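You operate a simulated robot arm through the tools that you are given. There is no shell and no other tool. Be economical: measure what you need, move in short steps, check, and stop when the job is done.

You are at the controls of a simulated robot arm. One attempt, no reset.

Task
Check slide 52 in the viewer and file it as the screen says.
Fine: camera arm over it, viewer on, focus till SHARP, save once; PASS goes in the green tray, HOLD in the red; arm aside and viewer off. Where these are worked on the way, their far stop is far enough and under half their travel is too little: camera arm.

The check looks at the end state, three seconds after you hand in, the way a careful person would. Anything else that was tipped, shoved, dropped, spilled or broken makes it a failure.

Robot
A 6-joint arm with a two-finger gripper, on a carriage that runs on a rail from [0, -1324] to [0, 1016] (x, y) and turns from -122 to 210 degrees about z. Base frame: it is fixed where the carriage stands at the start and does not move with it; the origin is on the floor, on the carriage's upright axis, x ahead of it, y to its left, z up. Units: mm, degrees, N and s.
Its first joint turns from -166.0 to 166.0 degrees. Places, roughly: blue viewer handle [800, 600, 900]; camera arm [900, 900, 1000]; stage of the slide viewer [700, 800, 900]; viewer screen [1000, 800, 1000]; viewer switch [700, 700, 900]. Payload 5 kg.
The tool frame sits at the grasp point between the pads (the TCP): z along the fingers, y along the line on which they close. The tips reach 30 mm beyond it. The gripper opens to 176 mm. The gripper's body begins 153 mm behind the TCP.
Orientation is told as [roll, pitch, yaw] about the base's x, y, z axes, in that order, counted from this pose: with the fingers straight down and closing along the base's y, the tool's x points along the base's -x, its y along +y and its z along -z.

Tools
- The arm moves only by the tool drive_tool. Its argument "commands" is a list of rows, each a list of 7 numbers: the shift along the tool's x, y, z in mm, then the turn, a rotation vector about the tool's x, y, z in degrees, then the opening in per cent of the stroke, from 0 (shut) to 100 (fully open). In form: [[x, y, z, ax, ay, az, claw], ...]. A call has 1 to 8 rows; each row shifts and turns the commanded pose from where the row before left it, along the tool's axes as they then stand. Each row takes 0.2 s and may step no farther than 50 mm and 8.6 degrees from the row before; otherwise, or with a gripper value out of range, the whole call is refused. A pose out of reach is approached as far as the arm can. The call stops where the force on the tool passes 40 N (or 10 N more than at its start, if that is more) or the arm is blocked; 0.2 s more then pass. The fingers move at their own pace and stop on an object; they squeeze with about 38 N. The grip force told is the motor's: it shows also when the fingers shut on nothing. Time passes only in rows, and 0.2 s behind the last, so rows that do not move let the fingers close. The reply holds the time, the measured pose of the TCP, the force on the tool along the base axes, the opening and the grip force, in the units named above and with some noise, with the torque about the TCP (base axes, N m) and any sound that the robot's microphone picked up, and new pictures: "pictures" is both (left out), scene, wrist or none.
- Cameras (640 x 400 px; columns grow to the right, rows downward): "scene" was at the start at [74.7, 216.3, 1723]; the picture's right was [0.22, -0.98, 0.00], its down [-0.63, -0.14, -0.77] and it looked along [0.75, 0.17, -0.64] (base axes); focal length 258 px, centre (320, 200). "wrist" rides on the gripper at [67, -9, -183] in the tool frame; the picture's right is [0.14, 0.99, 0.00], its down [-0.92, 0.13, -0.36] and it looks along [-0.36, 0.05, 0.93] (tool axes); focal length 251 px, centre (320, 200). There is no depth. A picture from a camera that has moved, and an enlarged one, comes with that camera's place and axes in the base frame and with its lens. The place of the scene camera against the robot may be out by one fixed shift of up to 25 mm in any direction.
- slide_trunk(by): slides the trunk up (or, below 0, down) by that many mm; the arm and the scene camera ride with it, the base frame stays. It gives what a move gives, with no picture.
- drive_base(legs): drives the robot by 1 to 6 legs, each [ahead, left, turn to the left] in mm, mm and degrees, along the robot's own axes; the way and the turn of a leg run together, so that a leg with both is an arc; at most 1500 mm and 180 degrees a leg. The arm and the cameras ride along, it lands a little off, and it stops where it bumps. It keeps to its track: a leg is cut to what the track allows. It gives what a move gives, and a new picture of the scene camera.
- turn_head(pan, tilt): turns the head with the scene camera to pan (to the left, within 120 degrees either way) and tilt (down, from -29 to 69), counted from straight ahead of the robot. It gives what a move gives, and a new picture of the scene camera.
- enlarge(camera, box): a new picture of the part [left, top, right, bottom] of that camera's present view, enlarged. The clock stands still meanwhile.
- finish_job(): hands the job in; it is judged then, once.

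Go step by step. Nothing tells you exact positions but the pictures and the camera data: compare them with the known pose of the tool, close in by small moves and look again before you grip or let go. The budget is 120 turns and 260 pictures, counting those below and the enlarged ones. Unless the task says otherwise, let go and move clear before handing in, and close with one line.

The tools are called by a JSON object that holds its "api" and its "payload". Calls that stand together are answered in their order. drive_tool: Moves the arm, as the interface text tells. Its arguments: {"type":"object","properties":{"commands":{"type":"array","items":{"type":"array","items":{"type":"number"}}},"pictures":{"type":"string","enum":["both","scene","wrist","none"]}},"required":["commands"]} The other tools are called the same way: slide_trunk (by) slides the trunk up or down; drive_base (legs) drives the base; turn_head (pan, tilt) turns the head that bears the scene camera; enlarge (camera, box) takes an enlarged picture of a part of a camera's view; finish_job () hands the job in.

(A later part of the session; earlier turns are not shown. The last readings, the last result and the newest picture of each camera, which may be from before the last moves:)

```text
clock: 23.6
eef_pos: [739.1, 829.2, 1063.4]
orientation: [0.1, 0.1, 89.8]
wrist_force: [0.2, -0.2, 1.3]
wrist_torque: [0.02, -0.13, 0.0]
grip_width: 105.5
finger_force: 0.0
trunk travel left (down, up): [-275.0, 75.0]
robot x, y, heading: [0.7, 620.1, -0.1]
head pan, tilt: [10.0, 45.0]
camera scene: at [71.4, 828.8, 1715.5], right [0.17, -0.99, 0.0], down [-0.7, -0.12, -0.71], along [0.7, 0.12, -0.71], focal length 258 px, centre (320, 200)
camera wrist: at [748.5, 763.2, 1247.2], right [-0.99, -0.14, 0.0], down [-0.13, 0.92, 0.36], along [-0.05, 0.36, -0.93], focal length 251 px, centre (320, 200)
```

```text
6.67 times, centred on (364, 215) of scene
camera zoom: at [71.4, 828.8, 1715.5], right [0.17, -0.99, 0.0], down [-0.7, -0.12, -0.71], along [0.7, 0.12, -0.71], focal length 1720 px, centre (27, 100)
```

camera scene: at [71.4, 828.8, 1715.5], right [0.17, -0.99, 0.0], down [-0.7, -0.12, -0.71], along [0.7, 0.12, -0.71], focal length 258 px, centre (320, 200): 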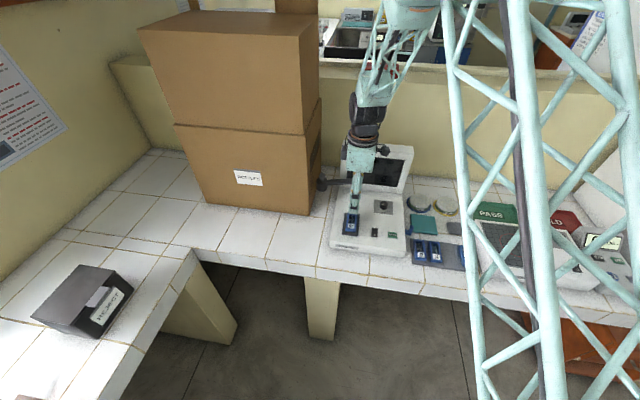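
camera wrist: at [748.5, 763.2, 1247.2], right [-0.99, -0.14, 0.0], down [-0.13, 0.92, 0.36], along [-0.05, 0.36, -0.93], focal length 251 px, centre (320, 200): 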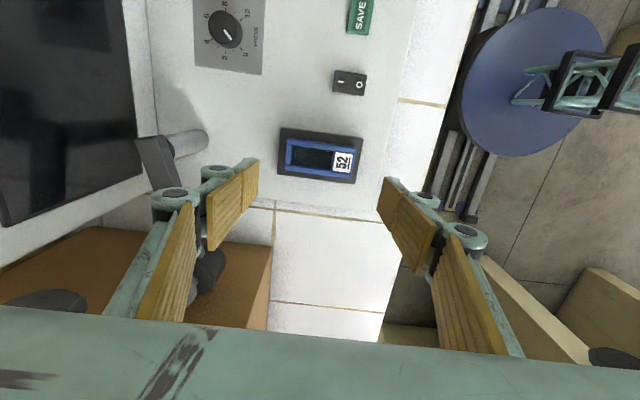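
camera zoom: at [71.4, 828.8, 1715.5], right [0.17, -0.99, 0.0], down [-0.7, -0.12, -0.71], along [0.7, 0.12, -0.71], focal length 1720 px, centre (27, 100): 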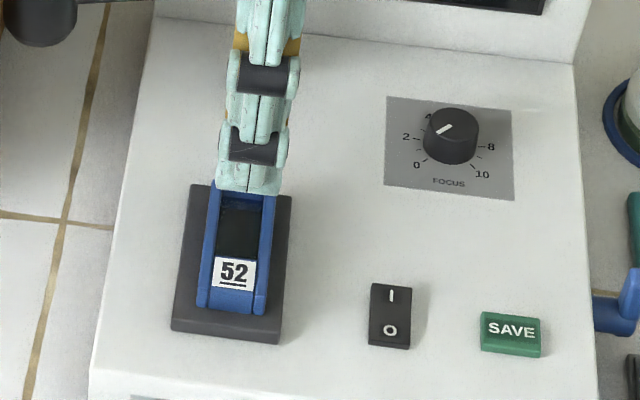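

Slide 52 sits squarely on the stage. The camera arm's head is near (855, 965, 1000), pivot near (900, 828); it must swing towards the robot. I'll shift the base left while keeping the hand clear, then look at the arm.

{"api": "drive_tool", "payload": {"commands": [[10, 0, -40, 0, 0, 0, 30], [30, 0, -30, 0, 0, 0, 10], [45, 0, 0, 0, 0, 0, 0], [45, 0, 0, 0, 0, 0, 0], [40, 0, 0, 0, 0, 0, 0], [0, 0, 0, 0, 0, 0, 0]], "pictures": "none"}}

{"api": "drive_base", "payload": {"legs": [[0, 180, 0]]}}

{"api": "drive_tool", "payload": {"commands": [[0, 0, 0, 0, 0, 0, 0]], "pictures": "wrist"}}

{"api": "enlarge", "payload": {"camera": "scene", "box": [330, 110, 490, 230]}}

```text
clock: 25.0
eef_pos: [738.0, 659.7, 1133.2]
orientation: [0.0, -0.1, 89.9]
wrist_force: [-0.1, -0.8, -0.2]
wrist_torque: [0.06, 0.04, -0.01]
grip_width: 0.1
finger_force: 38.4
trunk travel left (down, up): [-275.0, 75.0]
robot x, y, heading: [-2.0, 620.0, -0.3]
head pan, tilt: [10.0, 45.0]
```

```text
clock: 26.5
eef_pos: [739.2, 840.3, 1133.3]
orientation: [0.0, 0.1, 89.9]
wrist_force: [-0.1, 0.5, 0.4]
wrist_torque: [-0.02, 0.02, -0.03]
grip_width: 0.1
finger_force: 37.5
trunk travel left (down, up): [-275.0, 75.0]
robot x, y, heading: [-3.1, 799.3, -0.0]
head pan, tilt: [10.0, 45.0]
camera scene: at [71.9, 1009.1, 1715.5], right [0.17, -0.99, 0.0], down [-0.7, -0.12, -0.71], along [0.7, 0.12, -0.71], focal length 258 px, centre (320, 200)
```

scene: 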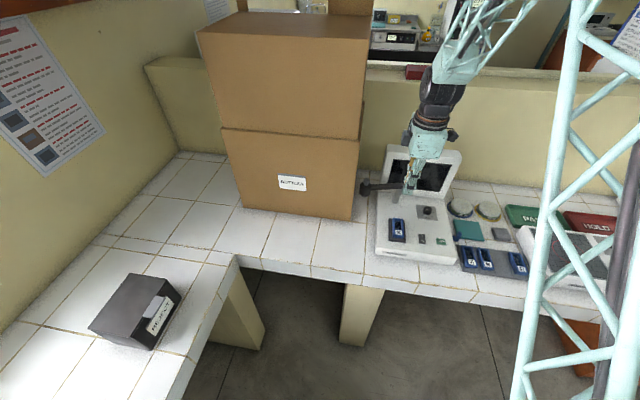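

```text
clock: 26.9
eef_pos: [738.5, 839.6, 1133.8]
orientation: [0.0, 0.0, 89.9]
wrist_force: [0.4, -0.7, -0.5]
wrist_torque: [0.0, -0.02, 0.04]
grip_width: 0.0
finger_force: 38.0
trunk travel left (down, up): [-275.0, 75.0]
robot x, y, heading: [1.3, 800.1, -0.1]
head pan, tilt: [10.0, 45.0]
camera wrist: at [748.3, 773.3, 1317.3], right [-0.99, -0.14, 0.0], down [-0.13, 0.92, 0.36], along [-0.05, 0.36, -0.93], focal length 251 px, centre (320, 200)
```

wrist: 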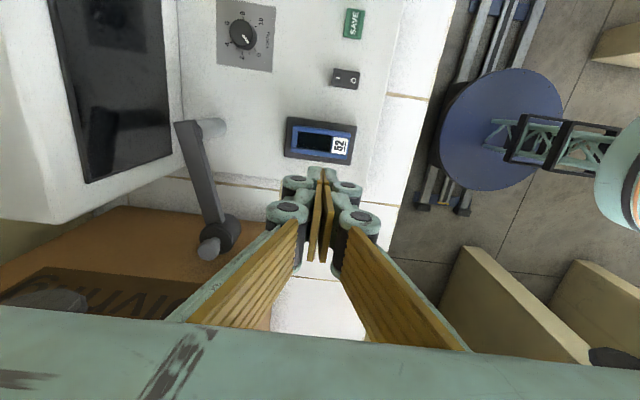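

```text
3.33 times, centred on (410, 170) of scene
camera zoom: at [71.9, 1008.9, 1715.6], right [0.17, -0.99, 0.0], down [-0.7, -0.12, -0.71], along [0.7, 0.12, -0.71], focal length 860 px, centre (20, 300)
```

zoom: 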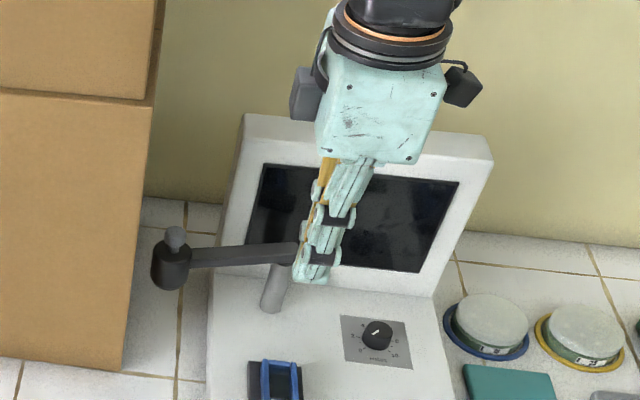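

Clear view: pivot ≈(898, 823), bar top z≈1007, head ≈(859, 960), box face beyond y≈1025. I'll bring the closed fingers down behind the bar (+x side) and look before pushing.

{"api": "drive_tool", "payload": {"commands": [[-25.5, -42, 0, 0, 0, 0, 0], [-25.5, -42, 0, 0, 0, 0, 0], [-25.5, -42, 0, 0, 0, 0, 0], [-25.5, -42, 0, 0, 0, 0, 0], [0, 0, 0, 0, 0, 0, 0]]}}

{"api": "enlarge", "payload": {"camera": "scene", "box": [330, 90, 490, 210]}}

```text
clock: 28.1
eef_pos: [908.1, 942.2, 1131.1]
orientation: [0.1, 0.0, 90.0]
wrist_force: [0.5, 0.8, -1.4]
wrist_torque: [-0.04, 0.19, 0.0]
grip_width: 0.0
finger_force: 37.7
trunk travel left (down, up): [-275.0, 75.0]
robot x, y, heading: [1.6, 796.7, -0.1]
head pan, tilt: [10.0, 45.0]
camera scene: at [73.6, 1009.2, 1715.5], right [0.17, -0.99, 0.0], down [-0.7, -0.12, -0.71], along [0.7, 0.12, -0.71], focal length 258 px, centre (320, 200)
camera wrist: at [918.1, 875.7, 1315.5], right [-0.99, -0.14, 0.0], down [-0.13, 0.92, 0.36], along [-0.05, 0.36, -0.93], focal length 251 px, centre (320, 200)
```

scene: 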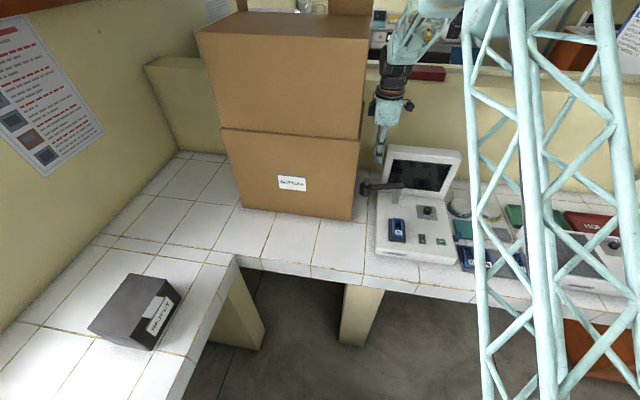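
wrist: 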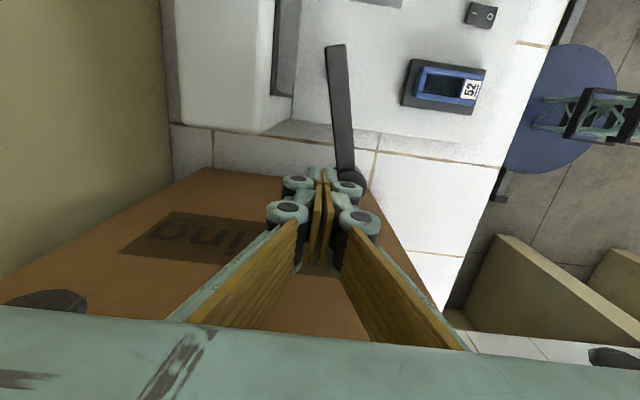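

```text
3.33 times, centred on (410, 150) of scene
camera zoom: at [73.6, 1009.2, 1715.5], right [0.17, -0.99, 0.0], down [-0.7, -0.12, -0.71], along [0.7, 0.12, -0.71], focal length 860 px, centre (20, 367)
```

zoom: 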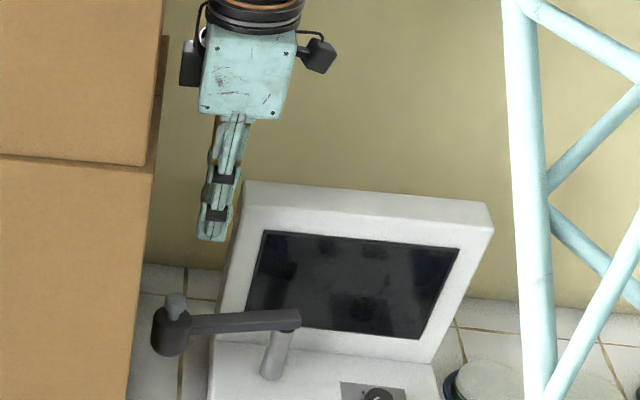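

{"api": "drive_tool", "payload": {"commands": [[0, 0, 45, 0, 0, 0, 0], [0, 0, 45, 0, 0, 0, 0], [0, 0, 38, 0, 0, 0, 0], [0, 0, 0, 0, 0, 0, 0]]}}

{"api": "enlarge", "payload": {"camera": "scene", "box": [330, 110, 490, 230]}}

```text
clock: 29.1
eef_pos: [907.5, 942.8, 1003.9]
orientation: [-0.1, 0.0, 89.8]
wrist_force: [1.7, 0.6, 0.8]
wrist_torque: [-0.02, 0.13, 0.0]
grip_width: 0.0
finger_force: 37.9
trunk travel left (down, up): [-275.0, 75.0]
robot x, y, heading: [-2.6, 797.3, -0.2]
head pan, tilt: [10.0, 45.0]
camera scene: at [72.8, 1009.0, 1715.6], right [0.17, -0.99, 0.0], down [-0.7, -0.12, -0.71], along [0.7, 0.12, -0.71], focal length 258 px, centre (320, 200)
camera wrist: at [916.8, 875.0, 1188.0], right [-0.99, -0.14, 0.0], down [-0.13, 0.92, 0.36], along [-0.05, 0.36, -0.93], focal length 251 px, centre (320, 200)
```

scene: 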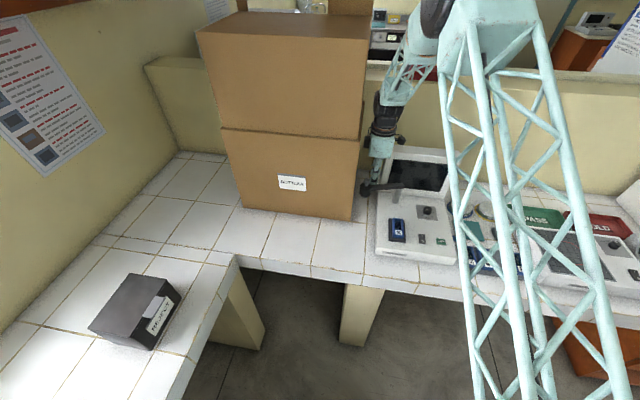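
wrist: 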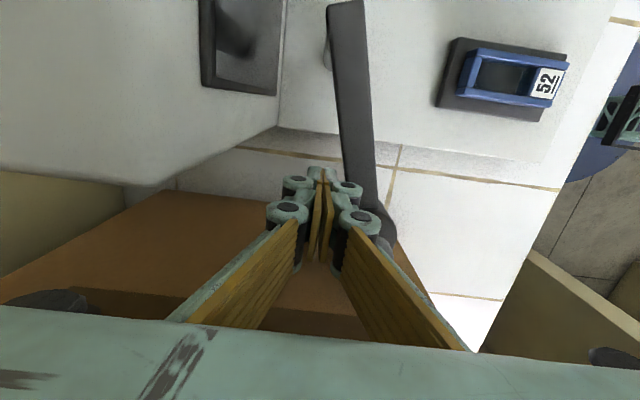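

```text
3.33 times, centred on (410, 170) of scene
camera zoom: at [72.8, 1009.0, 1715.6], right [0.17, -0.99, 0.0], down [-0.7, -0.12, -0.71], along [0.7, 0.12, -0.71], focal length 860 px, centre (20, 300)
```

zoom: 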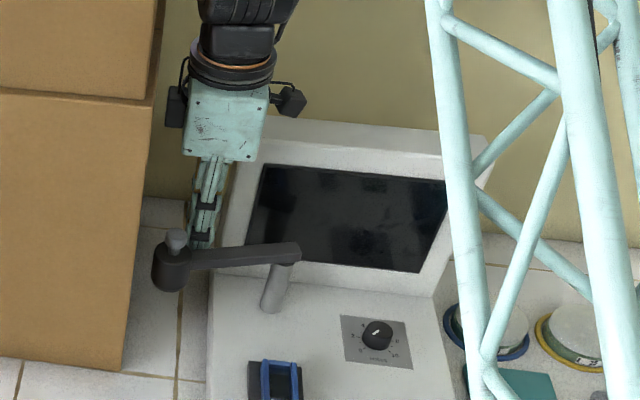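

{"api": "drive_tool", "payload": {"commands": [[13, 8, 0, 0, 0, 0, 0], [5, 26, 0, 0, 0, 0, 0], [10, 24, 0, 0, 0, 0, 0], [17, 23, 0, 0, 0, 0, 0], [0, 0, 0, 0, 0, 0, 0]]}}

{"api": "enlarge", "payload": {"camera": "scene", "box": [330, 130, 490, 250]}}

```text
clock: 30.3
eef_pos: [825.6, 898.3, 1006.5]
orientation: [0.0, 0.1, 89.8]
wrist_force: [-0.3, 0.0, -1.3]
wrist_torque: [-0.01, -0.07, -0.03]
grip_width: 0.1
finger_force: 37.9
trunk travel left (down, up): [-275.0, 75.0]
robot x, y, heading: [2.4, 796.8, 0.1]
head pan, tilt: [10.0, 45.0]
camera scene: at [71.5, 1008.8, 1715.6], right [0.17, -0.99, 0.0], down [-0.7, -0.12, -0.71], along [0.7, 0.12, -0.71], focal length 258 px, centre (320, 200)
camera wrist: at [835.2, 831.0, 1189.5], right [-0.99, -0.14, 0.0], down [-0.13, 0.92, 0.36], along [-0.05, 0.36, -0.93], focal length 251 px, centre (320, 200)
```

scene: 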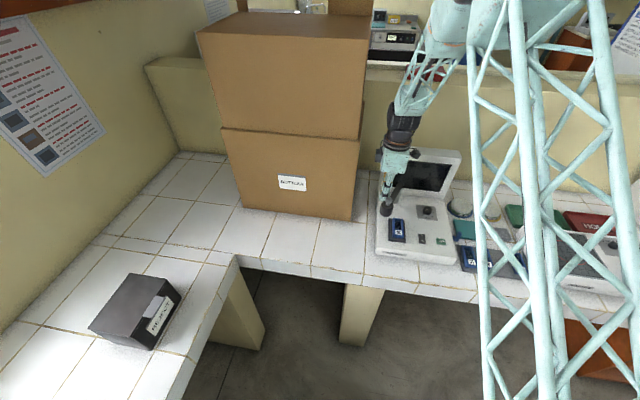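
wrist: 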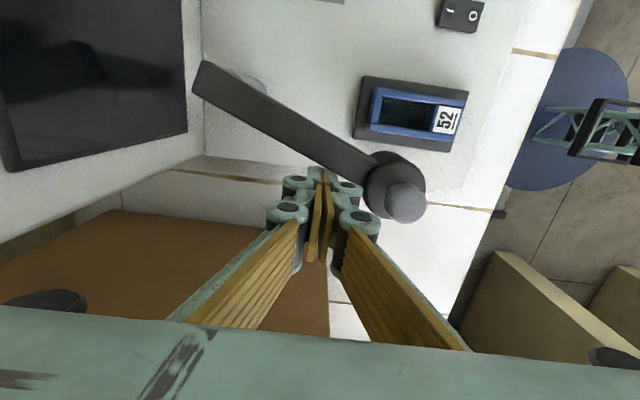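

```text
3.33 times, centred on (410, 190) of scene
camera zoom: at [71.5, 1008.8, 1715.6], right [0.17, -0.99, 0.0], down [-0.7, -0.12, -0.71], along [0.7, 0.12, -0.71], focal length 860 px, centre (20, 233)
```

zoom: 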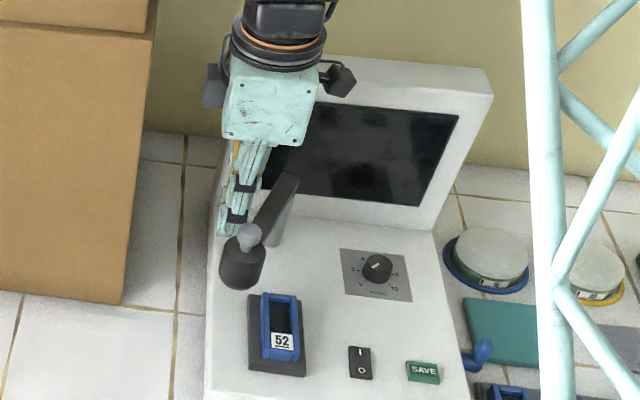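

{"api": "drive_tool", "payload": {"commands": [[24, 17, 0, 0, 0, 0, 0], [20, 8, 0, 0, 0, 0, 0], [0, 0, 0, 0, 0, 0, 0]]}}

{"api": "enlarge", "payload": {"camera": "scene", "box": [330, 130, 490, 250]}}

```text
clock: 31.3
eef_pos: [801.1, 859.9, 1006.9]
orientation: [-0.1, 0.0, 90.2]
wrist_force: [1.5, 4.5, -1.5]
wrist_torque: [0.02, -0.05, 0.01]
grip_width: 6.1
finger_force: 45.7
trunk travel left (down, up): [-275.0, 75.0]
robot x, y, heading: [-1.1, 799.6, 0.1]
head pan, tilt: [10.0, 45.0]
stopped in row 3: the force on the tool passed its limit at 43 N (the readings are from after the stop); the commanded pose is now the measured one
camera scene: at [71.4, 1010.8, 1715.4], right [0.17, -0.98, 0.0], down [-0.7, -0.12, -0.71], along [0.7, 0.12, -0.71], focal length 258 px, centre (320, 200)
camera wrist: at [810.8, 792.8, 1190.0], right [-0.99, -0.14, 0.0], down [-0.13, 0.92, 0.36], along [-0.05, 0.36, -0.93], focal length 251 px, centre (320, 200)
```

scene: 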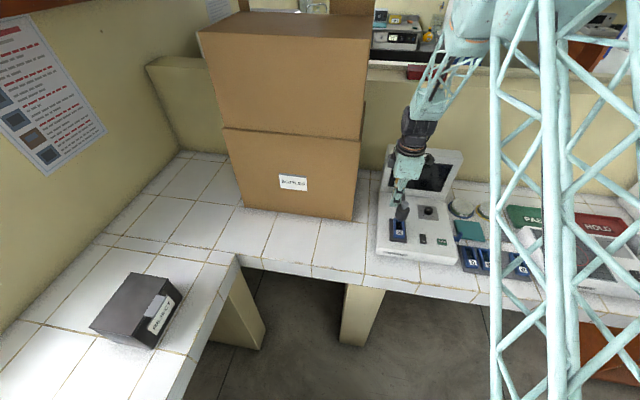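
wrist: 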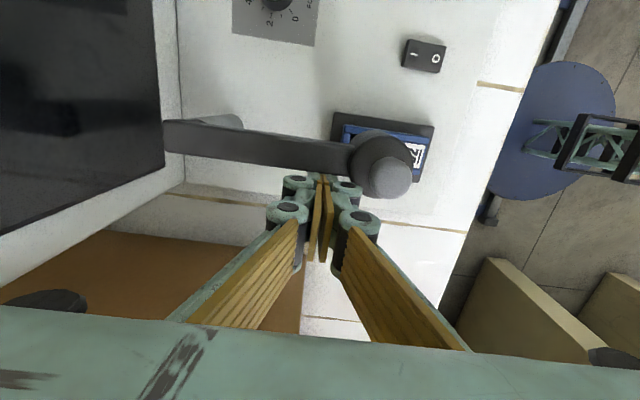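

```text
3.33 times, centred on (410, 190) of scene
camera zoom: at [71.4, 1010.8, 1715.4], right [0.17, -0.98, 0.0], down [-0.7, -0.12, -0.71], along [0.7, 0.12, -0.71], focal length 860 px, centre (20, 233)
```

zoom: 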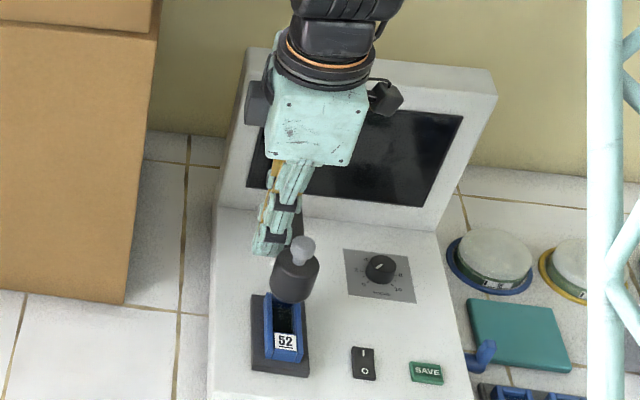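

The camera arm reached its stop with the head over the slide. I'll back off, rise, and move over the switch's "I" end (≈(729, 737)).

{"api": "drive_tool", "payload": {"commands": [[-30, 0, 0, 0, 0, 0, 0], [0, 0, -45, 0, 0, 0, 0], [0, 0, -45, 0, 0, 0, 0], [0, 0, -30, 0, 0, 0, 0], [46, 17, 0, 0, 0, 0, 0], [46, 17, 0, 0, 0, 0, 0], [46, 17, 0, 0, 0, 0, 0], [46, 17, 0, 0, 0, 0, 0]], "pictures": "none"}}

{"api": "drive_tool", "payload": {"commands": [[8, 1, 45, 0, 0, 0, 0], [0, 0, 45, 0, 0, 0, 0], [0, 0, 0, 0, 0, 0, 0]]}}

{"api": "enlarge", "payload": {"camera": "scene", "box": [360, 170, 470, 270]}}

```text
clock: 33.1
eef_pos: [733.7, 702.2, 1126.8]
orientation: [-0.1, 0.1, 90.2]
wrist_force: [-0.7, -0.6, 0.2]
wrist_torque: [0.01, -0.01, 0.02]
grip_width: 0.0
finger_force: 44.9
trunk travel left (down, up): [-275.0, 75.0]
robot x, y, heading: [3.6, 798.7, -0.0]
head pan, tilt: [10.0, 45.0]
```

```text
clock: 33.9
eef_pos: [733.2, 695.3, 1035.8]
orientation: [-0.1, 0.1, 90.1]
wrist_force: [0.4, 0.6, -1.3]
wrist_torque: [-0.01, 0.16, -0.01]
grip_width: 0.0
finger_force: 45.1
trunk travel left (down, up): [-275.0, 75.0]
robot x, y, heading: [-3.1, 797.5, -0.2]
head pan, tilt: [10.0, 45.0]
camera scene: at [72.2, 1009.7, 1715.6], right [0.17, -0.98, 0.0], down [-0.7, -0.12, -0.71], along [0.7, 0.12, -0.71], focal length 258 px, centre (320, 200)
camera wrist: at [743.2, 628.1, 1219.3], right [-0.99, -0.14, 0.0], down [-0.13, 0.92, 0.36], along [-0.05, 0.36, -0.93], focal length 251 px, centre (320, 200)
```

scene: 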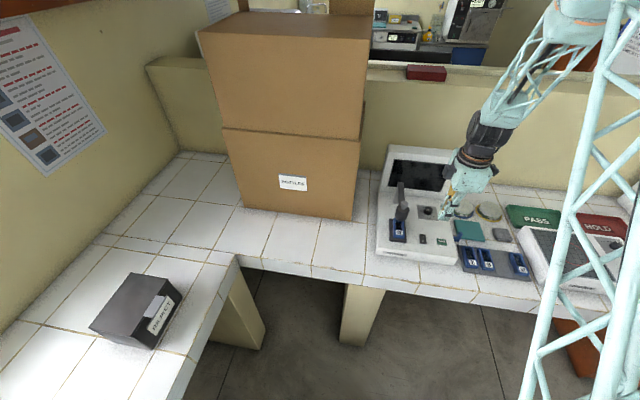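
wrist: 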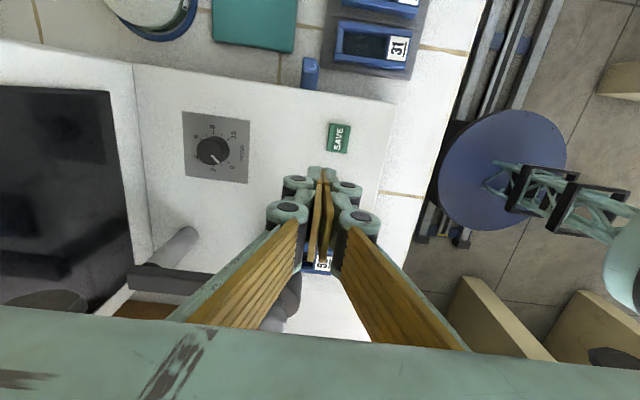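

```text
4.00 times, centred on (415, 220) of scene
camera zoom: at [72.2, 1009.7, 1715.6], right [0.17, -0.98, 0.0], down [-0.7, -0.12, -0.71], along [0.7, 0.12, -0.71], focal length 1032 px, centre (-60, 120)
```

zoom: 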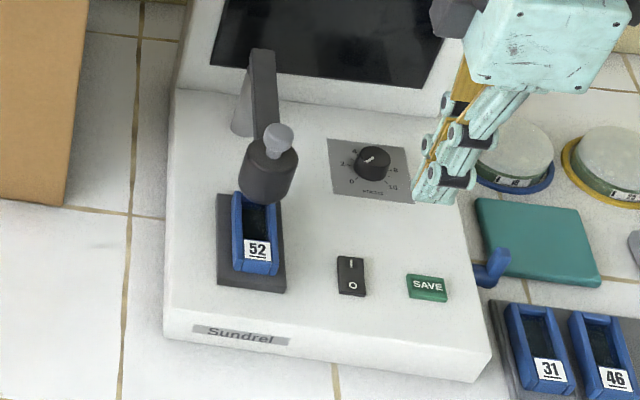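

{"api": "drive_tool", "payload": {"commands": [[-42, 0, 20, 0, 0, 0, 0], [0, 0, 40, 0, 0, 0, 0], [0, 0, 18, 0, 0, 0, 0], [0, 0, 0, 0, 0, 0, 0]], "pictures": "wrist"}}

{"api": "enlarge", "payload": {"camera": "scene", "box": [390, 200, 470, 260]}}

```text
clock: 34.9
eef_pos: [732.6, 738.0, 958.5]
orientation: [-0.1, 0.0, 90.2]
wrist_force: [-0.3, -0.1, 0.2]
wrist_torque: [0.03, 0.04, 0.01]
grip_width: 0.0
finger_force: 44.9
trunk travel left (down, up): [-275.0, 75.0]
robot x, y, heading: [-0.0, 798.3, 0.3]
head pan, tilt: [10.0, 45.0]
camera wrist: at [741.9, 671.0, 1141.7], right [-0.99, -0.14, 0.0], down [-0.13, 0.92, 0.36], along [-0.05, 0.36, -0.93], focal length 251 px, centre (320, 200)
```

wrist: 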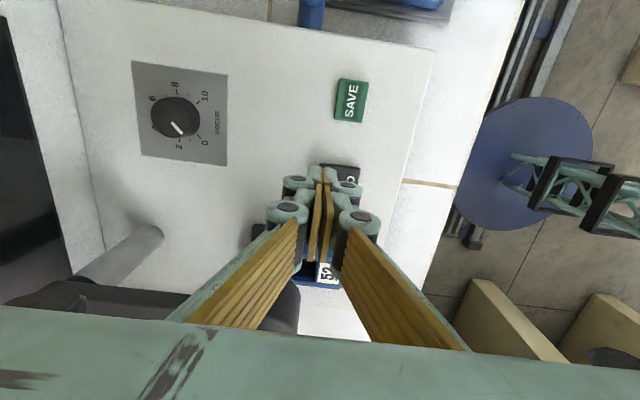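

```text
6.67 times, centred on (430, 230) of scene
camera zoom: at [71.4, 1009.8, 1715.6], right [0.17, -0.98, 0.0], down [-0.7, -0.12, -0.71], along [0.7, 0.12, -0.71], focal length 1720 px, centre (-413, 0)
```

zoom: 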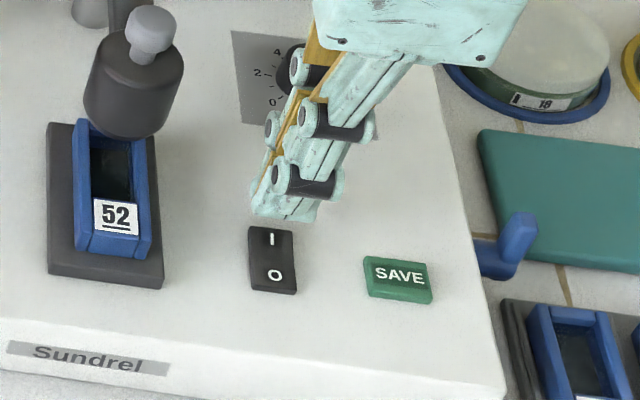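

{"api": "drive_tool", "payload": {"commands": [[-4, 3.5, 6, 0, 0, 0, 0], [0, 0, 4, 0, 0, 0, 0], [0, 0, 0, 0, 0, 0, 0]], "pictures": "none"}}

{"api": "enlarge", "payload": {"camera": "scene", "box": [390, 200, 470, 260]}}

```text
clock: 35.7
eef_pos: [727.9, 742.1, 948.4]
orientation: [-0.1, 0.0, 90.2]
wrist_force: [-1.1, -0.4, -0.5]
wrist_torque: [0.0, 0.0, -0.02]
grip_width: 0.1
finger_force: 45.2
trunk travel left (down, up): [-275.0, 75.0]
robot x, y, heading: [0.1, 799.7, -0.2]
head pan, tilt: [10.0, 45.0]
```

```text
6.67 times, centred on (430, 230) of scene
camera zoom: at [71.4, 1009.7, 1715.5], right [0.17, -0.98, 0.0], down [-0.7, -0.12, -0.71], along [0.7, 0.12, -0.71], focal length 1720 px, centre (-413, 0)
```

zoom: 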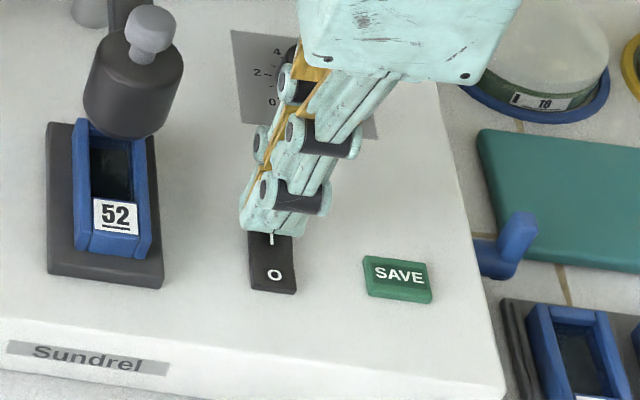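

Aligned over the "I" half. Pressing gently.

{"api": "drive_tool", "payload": {"commands": [[0, 0, 2, 0, 0, 0, 0], [0, 0, 2, 0, 0, 0, 0], [0, 0, 2, 0, 0, 0, 0], [0, 0, 0, 0, 0, 0, 0]], "pictures": "scene"}}

{"api": "enlarge", "payload": {"camera": "scene", "box": [370, 140, 490, 260]}}

```text
clock: 36.7
eef_pos: [729.5, 742.0, 942.1]
orientation: [-0.1, 0.1, 90.1]
wrist_force: [0.9, 0.5, 0.1]
wrist_torque: [0.03, 0.01, 0.0]
grip_width: 0.0
finger_force: 45.2
trunk travel left (down, up): [-275.0, 75.0]
robot x, y, heading: [-1.4, 800.0, -0.2]
head pan, tilt: [10.0, 45.0]
camera scene: at [71.4, 1009.7, 1715.5], right [0.17, -0.98, 0.0], down [-0.7, -0.12, -0.71], along [0.7, 0.12, -0.71], focal length 258 px, centre (320, 200)
```

scene: 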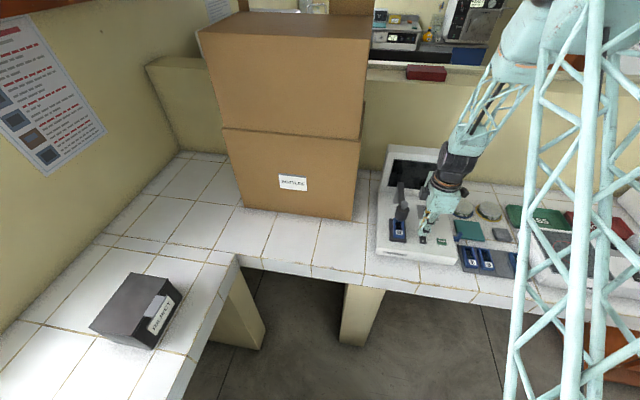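

```text
3.33 times, centred on (430, 200) of scene
camera zoom: at [71.4, 1009.7, 1715.5], right [0.17, -0.98, 0.0], down [-0.7, -0.12, -0.71], along [0.7, 0.12, -0.71], focal length 860 px, centre (-47, 200)
```

zoom: 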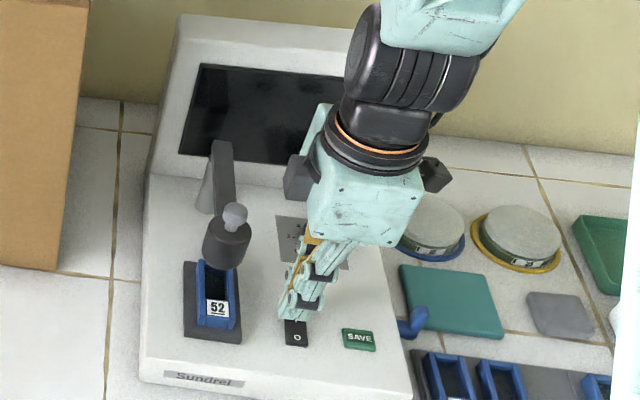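

{"api": "drive_tool", "payload": {"commands": [[0, 0, 2, 0, 0, 0, 0], [0, 0, 2, 0, 0, 0, 0], [0, 0, 2, 0, 0, 0, 0], [0, 0, 2, 0, 0, 0, 0], [0, 0, 0, 0, 0, 0, 0]], "pictures": "scene"}}

{"api": "enlarge", "payload": {"camera": "scene", "box": [370, 140, 490, 260]}}

```text
clock: 37.9
eef_pos: [728.9, 741.9, 933.6]
orientation: [-0.1, 0.0, 90.1]
wrist_force: [0.7, 0.7, -0.4]
wrist_torque: [0.0, 0.0, 0.01]
grip_width: 0.0
finger_force: 45.5
trunk travel left (down, up): [-275.0, 75.0]
robot x, y, heading: [0.0, 800.4, 0.2]
head pan, tilt: [10.0, 45.0]
camera scene: at [71.4, 1009.7, 1715.5], right [0.17, -0.98, 0.0], down [-0.7, -0.12, -0.71], along [0.7, 0.12, -0.71], focal length 258 px, centre (320, 200)
```

scene: 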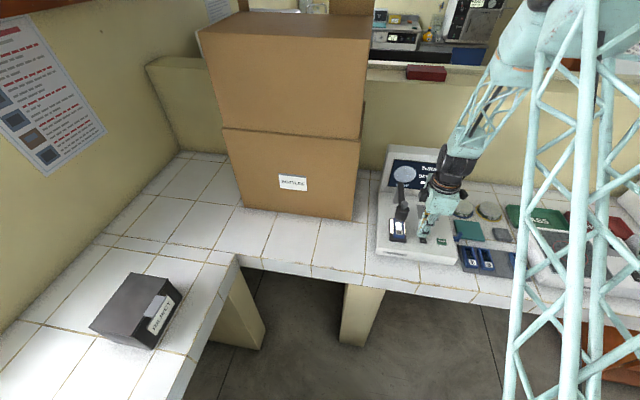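

```text
3.33 times, centred on (430, 200) of scene
camera zoom: at [71.4, 1009.7, 1715.5], right [0.17, -0.98, 0.0], down [-0.7, -0.12, -0.71], along [0.7, 0.12, -0.71], focal length 860 px, centre (-47, 200)
```

zoom: 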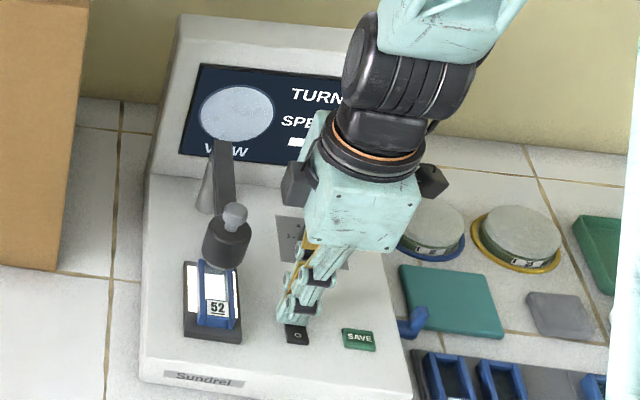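

The viewer is on. I'll rise, move off, and read the screen.

{"api": "drive_tool", "payload": {"commands": [[0, 0, -40, 0, 0, 0, 0], [0, 0, -50, 0, 0, 0, 0], [45, 0, 0, 0, 0, 8, 20], [45, 0, 0, 0, 0, 8, 40], [40, 0, 0, 0, 0, 8, 45], [0, 0, 0, 0, 0, 8, 45], [0, 0, 0, 0, 0, 8, 45], [0, 0, 0, 0, 0, 8, 45]]}}

{"api": "enlarge", "payload": {"camera": "scene", "box": [370, 135, 480, 260]}}

```text
clock: 39.7
eef_pos: [710.4, 614.2, 1024.0]
orientation: [0.0, -0.1, 41.9]
wrist_force: [-0.7, -0.4, 0.0]
wrist_torque: [-0.01, 0.0, 0.01]
grip_width: 79.4
finger_force: 0.0
trunk travel left (down, up): [-275.0, 75.0]
robot x, y, heading: [3.5, 797.0, -0.2]
head pan, tilt: [10.0, 45.0]
camera scene: at [71.2, 1009.7, 1715.6], right [0.17, -0.98, 0.0], down [-0.7, -0.12, -0.71], along [0.7, 0.12, -0.71], focal length 258 px, centre (320, 200)
camera wrist: at [668.0, 562.0, 1207.6], right [-0.76, 0.64, 0.0], down [0.6, 0.71, 0.36], along [0.24, 0.28, -0.93], focal length 251 px, centre (320, 200)
```

scene: 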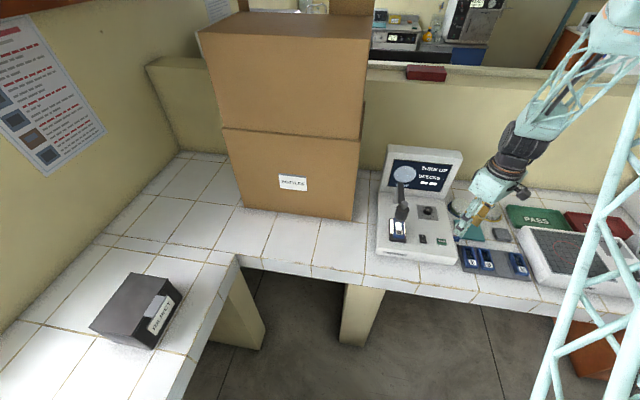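
wrist: 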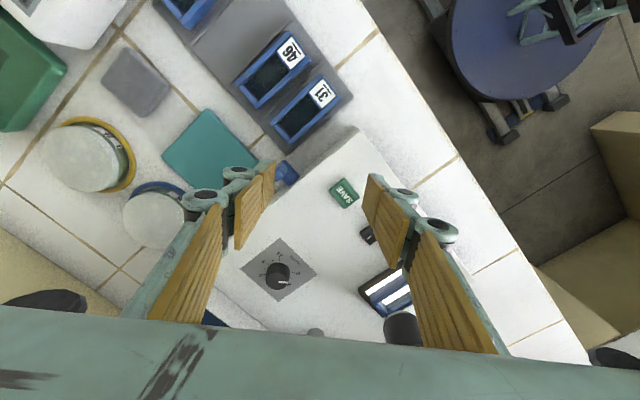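

```text
3.20 times, centred on (425, 198) of scene
camera zoom: at [71.2, 1009.7, 1715.6], right [0.17, -0.98, 0.0], down [-0.7, -0.12, -0.71], along [0.7, 0.12, -0.71], focal length 826 px, centre (-16, 208)
```

zoom: 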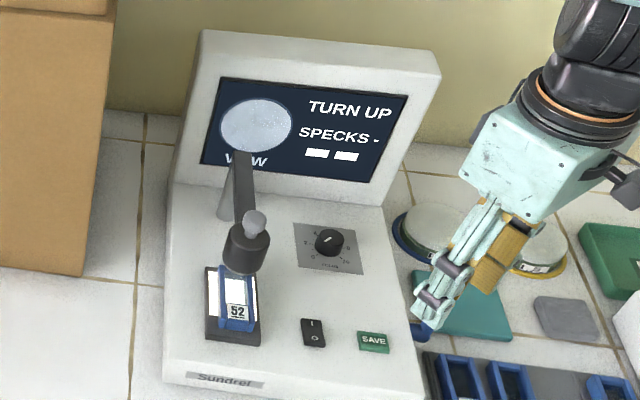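

Screen says "TURN UP" (specks). I'll move over the knob (≈(856, 698)) and take a close look before gripping.

{"api": "drive_tool", "payload": {"commands": [[-41.2, -8.75, 0, 0, 0, 0, 45], [-41.2, -8.75, 0, 0, 0, 0, 45], [-41.2, -8.75, 0, 0, 0, 0, 45], [-41.2, -8.75, 0, 0, 0, 0, 45], [0, 0, 20, 0, 0, 0, 45], [0, 0, 0, 0, 0, 0, 45]]}}

{"api": "enlarge", "payload": {"camera": "scene", "box": [390, 150, 470, 250]}}

{"api": "enlarge", "payload": {"camera": "wrist", "box": [220, 100, 420, 240]}}

```text
clock: 41.1
eef_pos: [857.3, 698.2, 1003.4]
orientation: [0.0, 0.0, 42.2]
wrist_force: [-0.1, 0.6, -0.2]
wrist_torque: [0.05, 0.04, 0.01]
grip_width: 79.1
finger_force: 0.1
trunk travel left (down, up): [-275.0, 75.0]
robot x, y, heading: [-1.7, 798.2, 0.3]
head pan, tilt: [10.0, 45.0]
camera scene: at [71.6, 1009.6, 1715.6], right [0.17, -0.98, 0.0], down [-0.7, -0.12, -0.71], along [0.7, 0.12, -0.71], focal length 258 px, centre (320, 200)
camera wrist: at [814.1, 646.4, 1187.8], right [-0.77, 0.64, 0.0], down [0.6, 0.71, 0.36], along [0.23, 0.28, -0.93], focal length 251 px, centre (320, 200)
```

scene: 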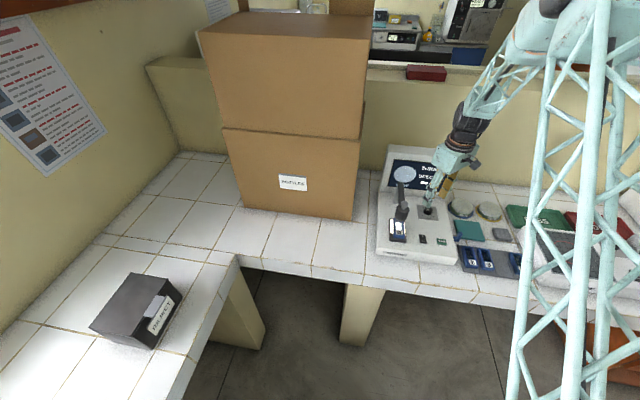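
wrist: 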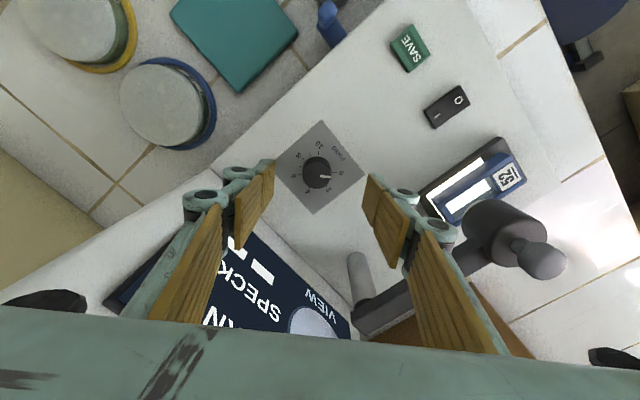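

```text
4.00 times, centred on (430, 200) of scene
camera zoom: at [71.6, 1009.6, 1715.6], right [0.17, -0.98, 0.0], down [-0.7, -0.12, -0.71], along [0.7, 0.12, -0.71], focal length 1032 px, centre (-120, 200)
```

zoom: 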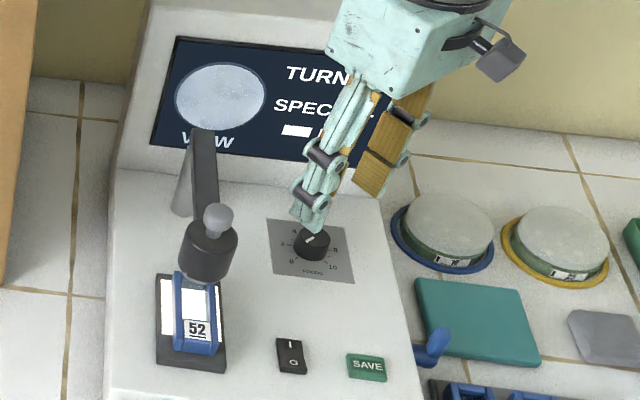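

```text
2.86 times, centred on (320, 170) of wrist
camera zoom: at [814.1, 646.4, 1187.8], right [-0.77, 0.64, 0.0], down [0.6, 0.71, 0.36], along [0.23, 0.28, -0.93], focal length 718 px, centre (320, 286)
```

zoom: 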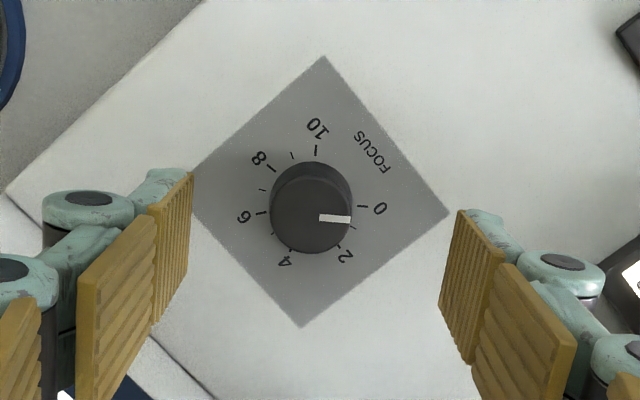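

{"api": "enlarge", "payload": {"camera": "scene", "box": [414, 198, 446, 222]}}

{"api": "enlarge", "payload": {"camera": "wrist", "box": [270, 110, 374, 220]}}

```text
16.00 times, centred on (430, 210) of scene
camera zoom: at [71.6, 1009.6, 1715.6], right [0.17, -0.98, 0.0], down [-0.7, -0.12, -0.71], along [0.7, 0.12, -0.71], focal length 4128 px, centre (-1440, 40)
```

zoom: 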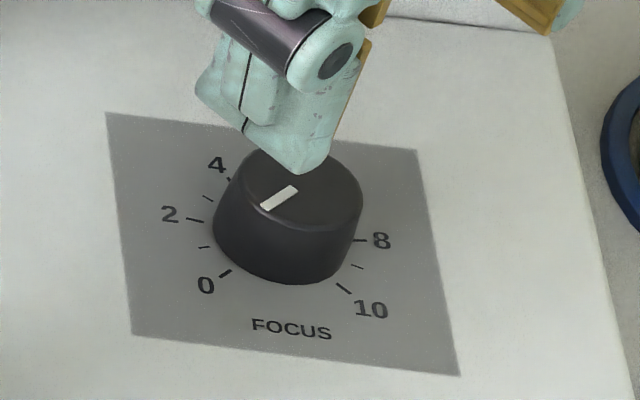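

```text
3.64 times, centred on (322, 165) of wrist
camera zoom: at [814.1, 646.4, 1187.8], right [-0.77, 0.64, 0.0], down [0.6, 0.71, 0.36], along [0.23, 0.28, -0.93], focal length 914 px, centre (313, 327)
```

zoom: 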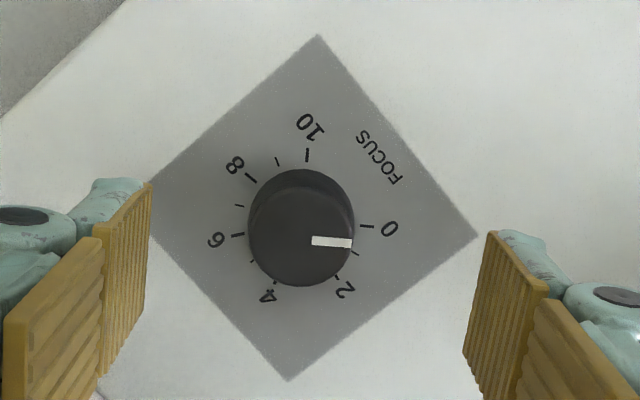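

{"api": "drive_tool", "payload": {"commands": [[-5.4, -1.1, 20, 0, 0, 0, 45], [0, 0, 30, 0, 0, 0, 45], [0, 0, 11, 0, 0, 0, 45], [0, 0, 0, 0, 0, 0, 45]]}}

{"api": "enlarge", "payload": {"camera": "wrist", "box": [220, 100, 420, 240]}}

{"api": "enlarge", "payload": {"camera": "scene", "box": [390, 150, 470, 230]}}

```text
clock: 42.1
eef_pos: [861.3, 701.1, 942.1]
orientation: [0.0, -0.1, 42.1]
wrist_force: [-0.1, -0.4, -0.2]
wrist_torque: [0.01, -0.04, -0.03]
grip_width: 79.1
finger_force: 0.2
trunk travel left (down, up): [-275.0, 75.0]
robot x, y, heading: [-1.2, 796.4, -0.1]
head pan, tilt: [10.0, 45.0]
camera scene: at [71.3, 1009.7, 1715.6], right [0.17, -0.98, 0.0], down [-0.7, -0.12, -0.71], along [0.7, 0.12, -0.71], focal length 258 px, centre (320, 200)
camera wrist: at [818.7, 649.0, 1126.9], right [-0.77, 0.64, 0.0], down [0.6, 0.71, 0.36], along [0.23, 0.28, -0.93], focal length 251 px, centre (320, 200)
```

scene: 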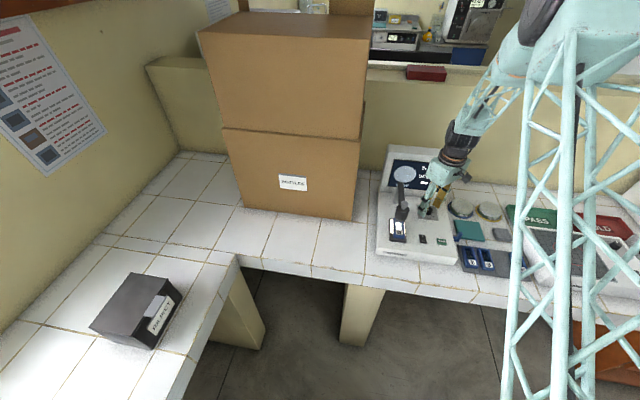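
wrist: 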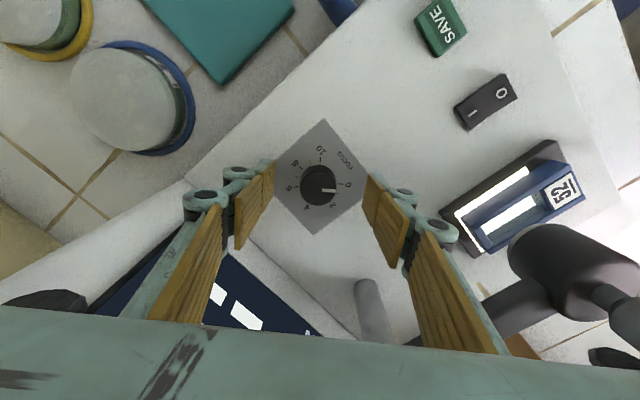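

```text
2.86 times, centred on (320, 170) of wrist
camera zoom: at [818.7, 649.0, 1126.9], right [-0.77, 0.64, 0.0], down [0.6, 0.71, 0.36], along [0.23, 0.28, -0.93], focal length 718 px, centre (320, 286)
```

zoom: 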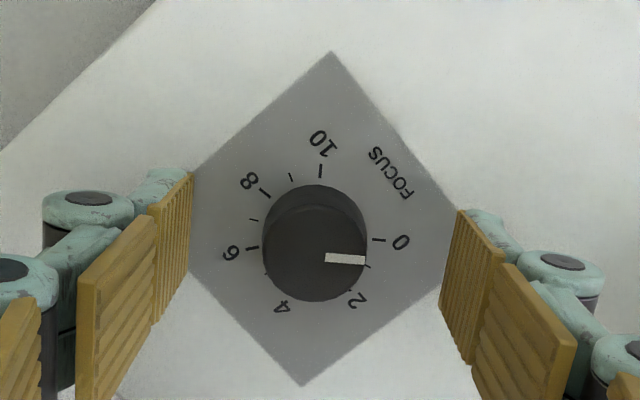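

```text
5.00 times, centred on (430, 190) of scene
camera zoom: at [71.3, 1009.7, 1715.6], right [0.17, -0.98, 0.0], down [-0.7, -0.12, -0.71], along [0.7, 0.12, -0.71], focal length 1290 px, centre (-230, 250)
```

zoom: 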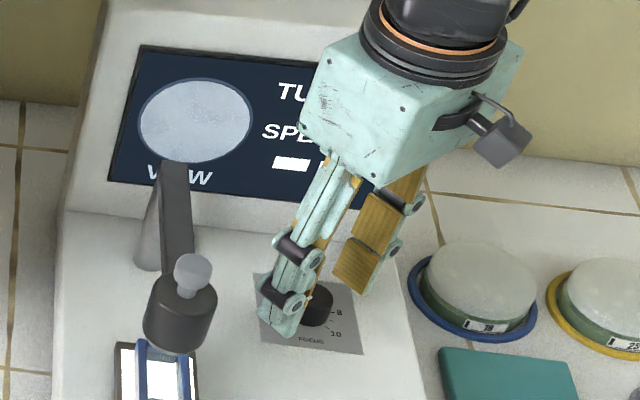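

{"api": "drive_tool", "payload": {"commands": [[0, 0, 1.5, 0, 0, 0, 25], [0, 0, 0, 0, 0, 0, 10], [0, 0, 0, 0, 0, 0, 10], [0, 0, 0, 0, 0, 0, 10], [0, 0, 0, 0, 0, 0, 10]], "pictures": "none"}}

{"api": "drive_tool", "payload": {"commands": [[0, 0, 0, 0, 0, 8, 10], [0, 0, 0, 0, 0, 8, 10], [0, 0, 0, 0, 0, 8, 10], [0, 0, 0, 0, 0, 0, 10]]}}

{"api": "enlarge", "payload": {"camera": "scene", "box": [380, 145, 460, 205]}}

{"api": "enlarge", "payload": {"camera": "wrist", "box": [220, 100, 420, 240]}}

```text
clock: 43.3
eef_pos: [863.4, 700.4, 942.9]
orientation: [-0.1, -0.2, 42.0]
wrist_force: [13.2, -9.9, 0.8]
wrist_torque: [-0.23, -0.5, -0.06]
grip_width: 31.5
finger_force: 44.8
trunk travel left (down, up): [-275.0, 75.0]
robot x, y, heading: [0.7, 797.4, -0.0]
head pan, tilt: [10.0, 45.0]
```

```text
clock: 44.3
eef_pos: [861.4, 701.0, 940.5]
orientation: [0.0, -0.1, 18.0]
wrist_force: [8.9, -7.8, 0.9]
wrist_torque: [-0.23, -0.28, -0.04]
grip_width: 31.4
finger_force: 45.2
trunk travel left (down, up): [-275.0, 75.0]
robot x, y, heading: [-0.6, 797.6, -0.1]
head pan, tilt: [10.0, 45.0]
camera scene: at [71.8, 1009.3, 1715.6], right [0.17, -0.98, 0.0], down [-0.7, -0.12, -0.71], along [0.7, 0.12, -0.71], focal length 258 px, centre (320, 200)
camera wrist: at [802.2, 671.2, 1125.4], right [-0.44, 0.9, 0.0], down [0.84, 0.41, 0.36], along [0.33, 0.16, -0.93], focal length 251 px, centre (320, 200)
```

scene: 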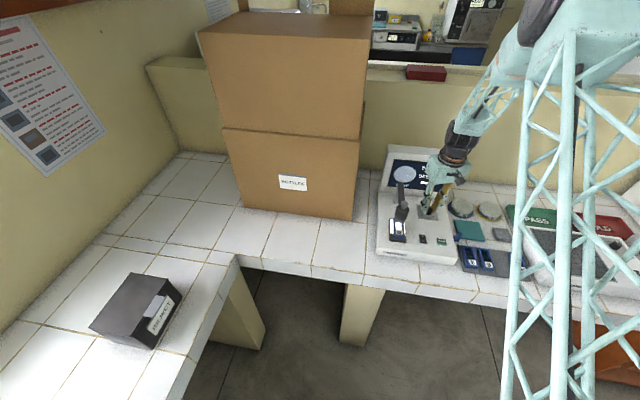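
wrist: 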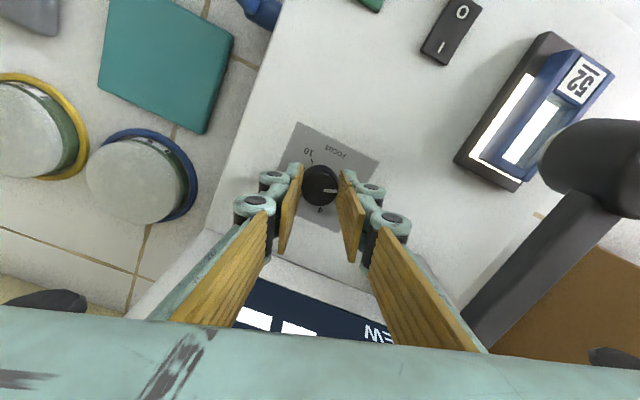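

```text
6.67 times, centred on (420, 175) of scene
camera zoom: at [71.8, 1009.3, 1715.6], right [0.17, -0.98, 0.0], down [-0.7, -0.12, -0.71], along [0.7, 0.12, -0.71], focal length 1720 px, centre (-347, 367)
```

zoom: 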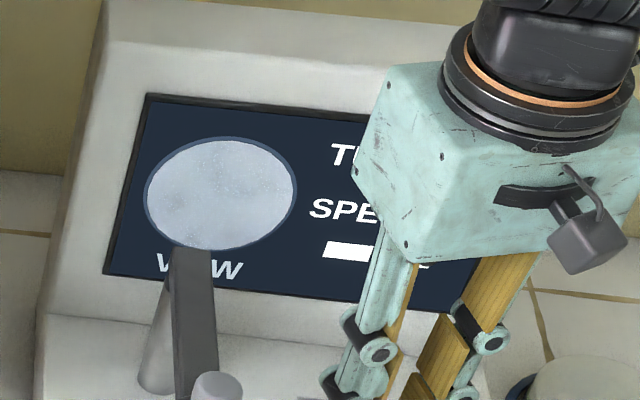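

```text
2.86 times, centred on (320, 170) of wrist
camera zoom: at [802.2, 671.2, 1125.4], right [-0.44, 0.9, 0.0], down [0.84, 0.41, 0.36], along [0.33, 0.16, -0.93], focal length 718 px, centre (320, 286)
```

zoom: 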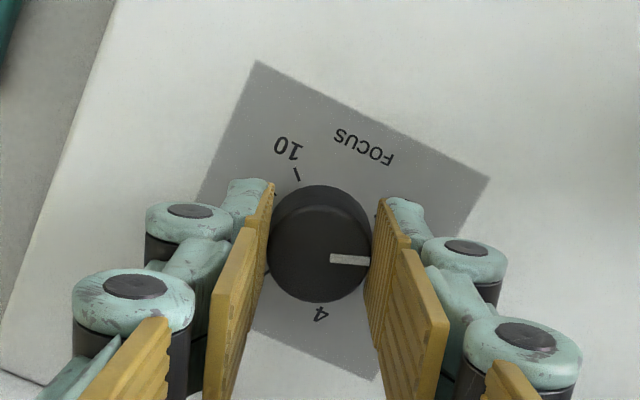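

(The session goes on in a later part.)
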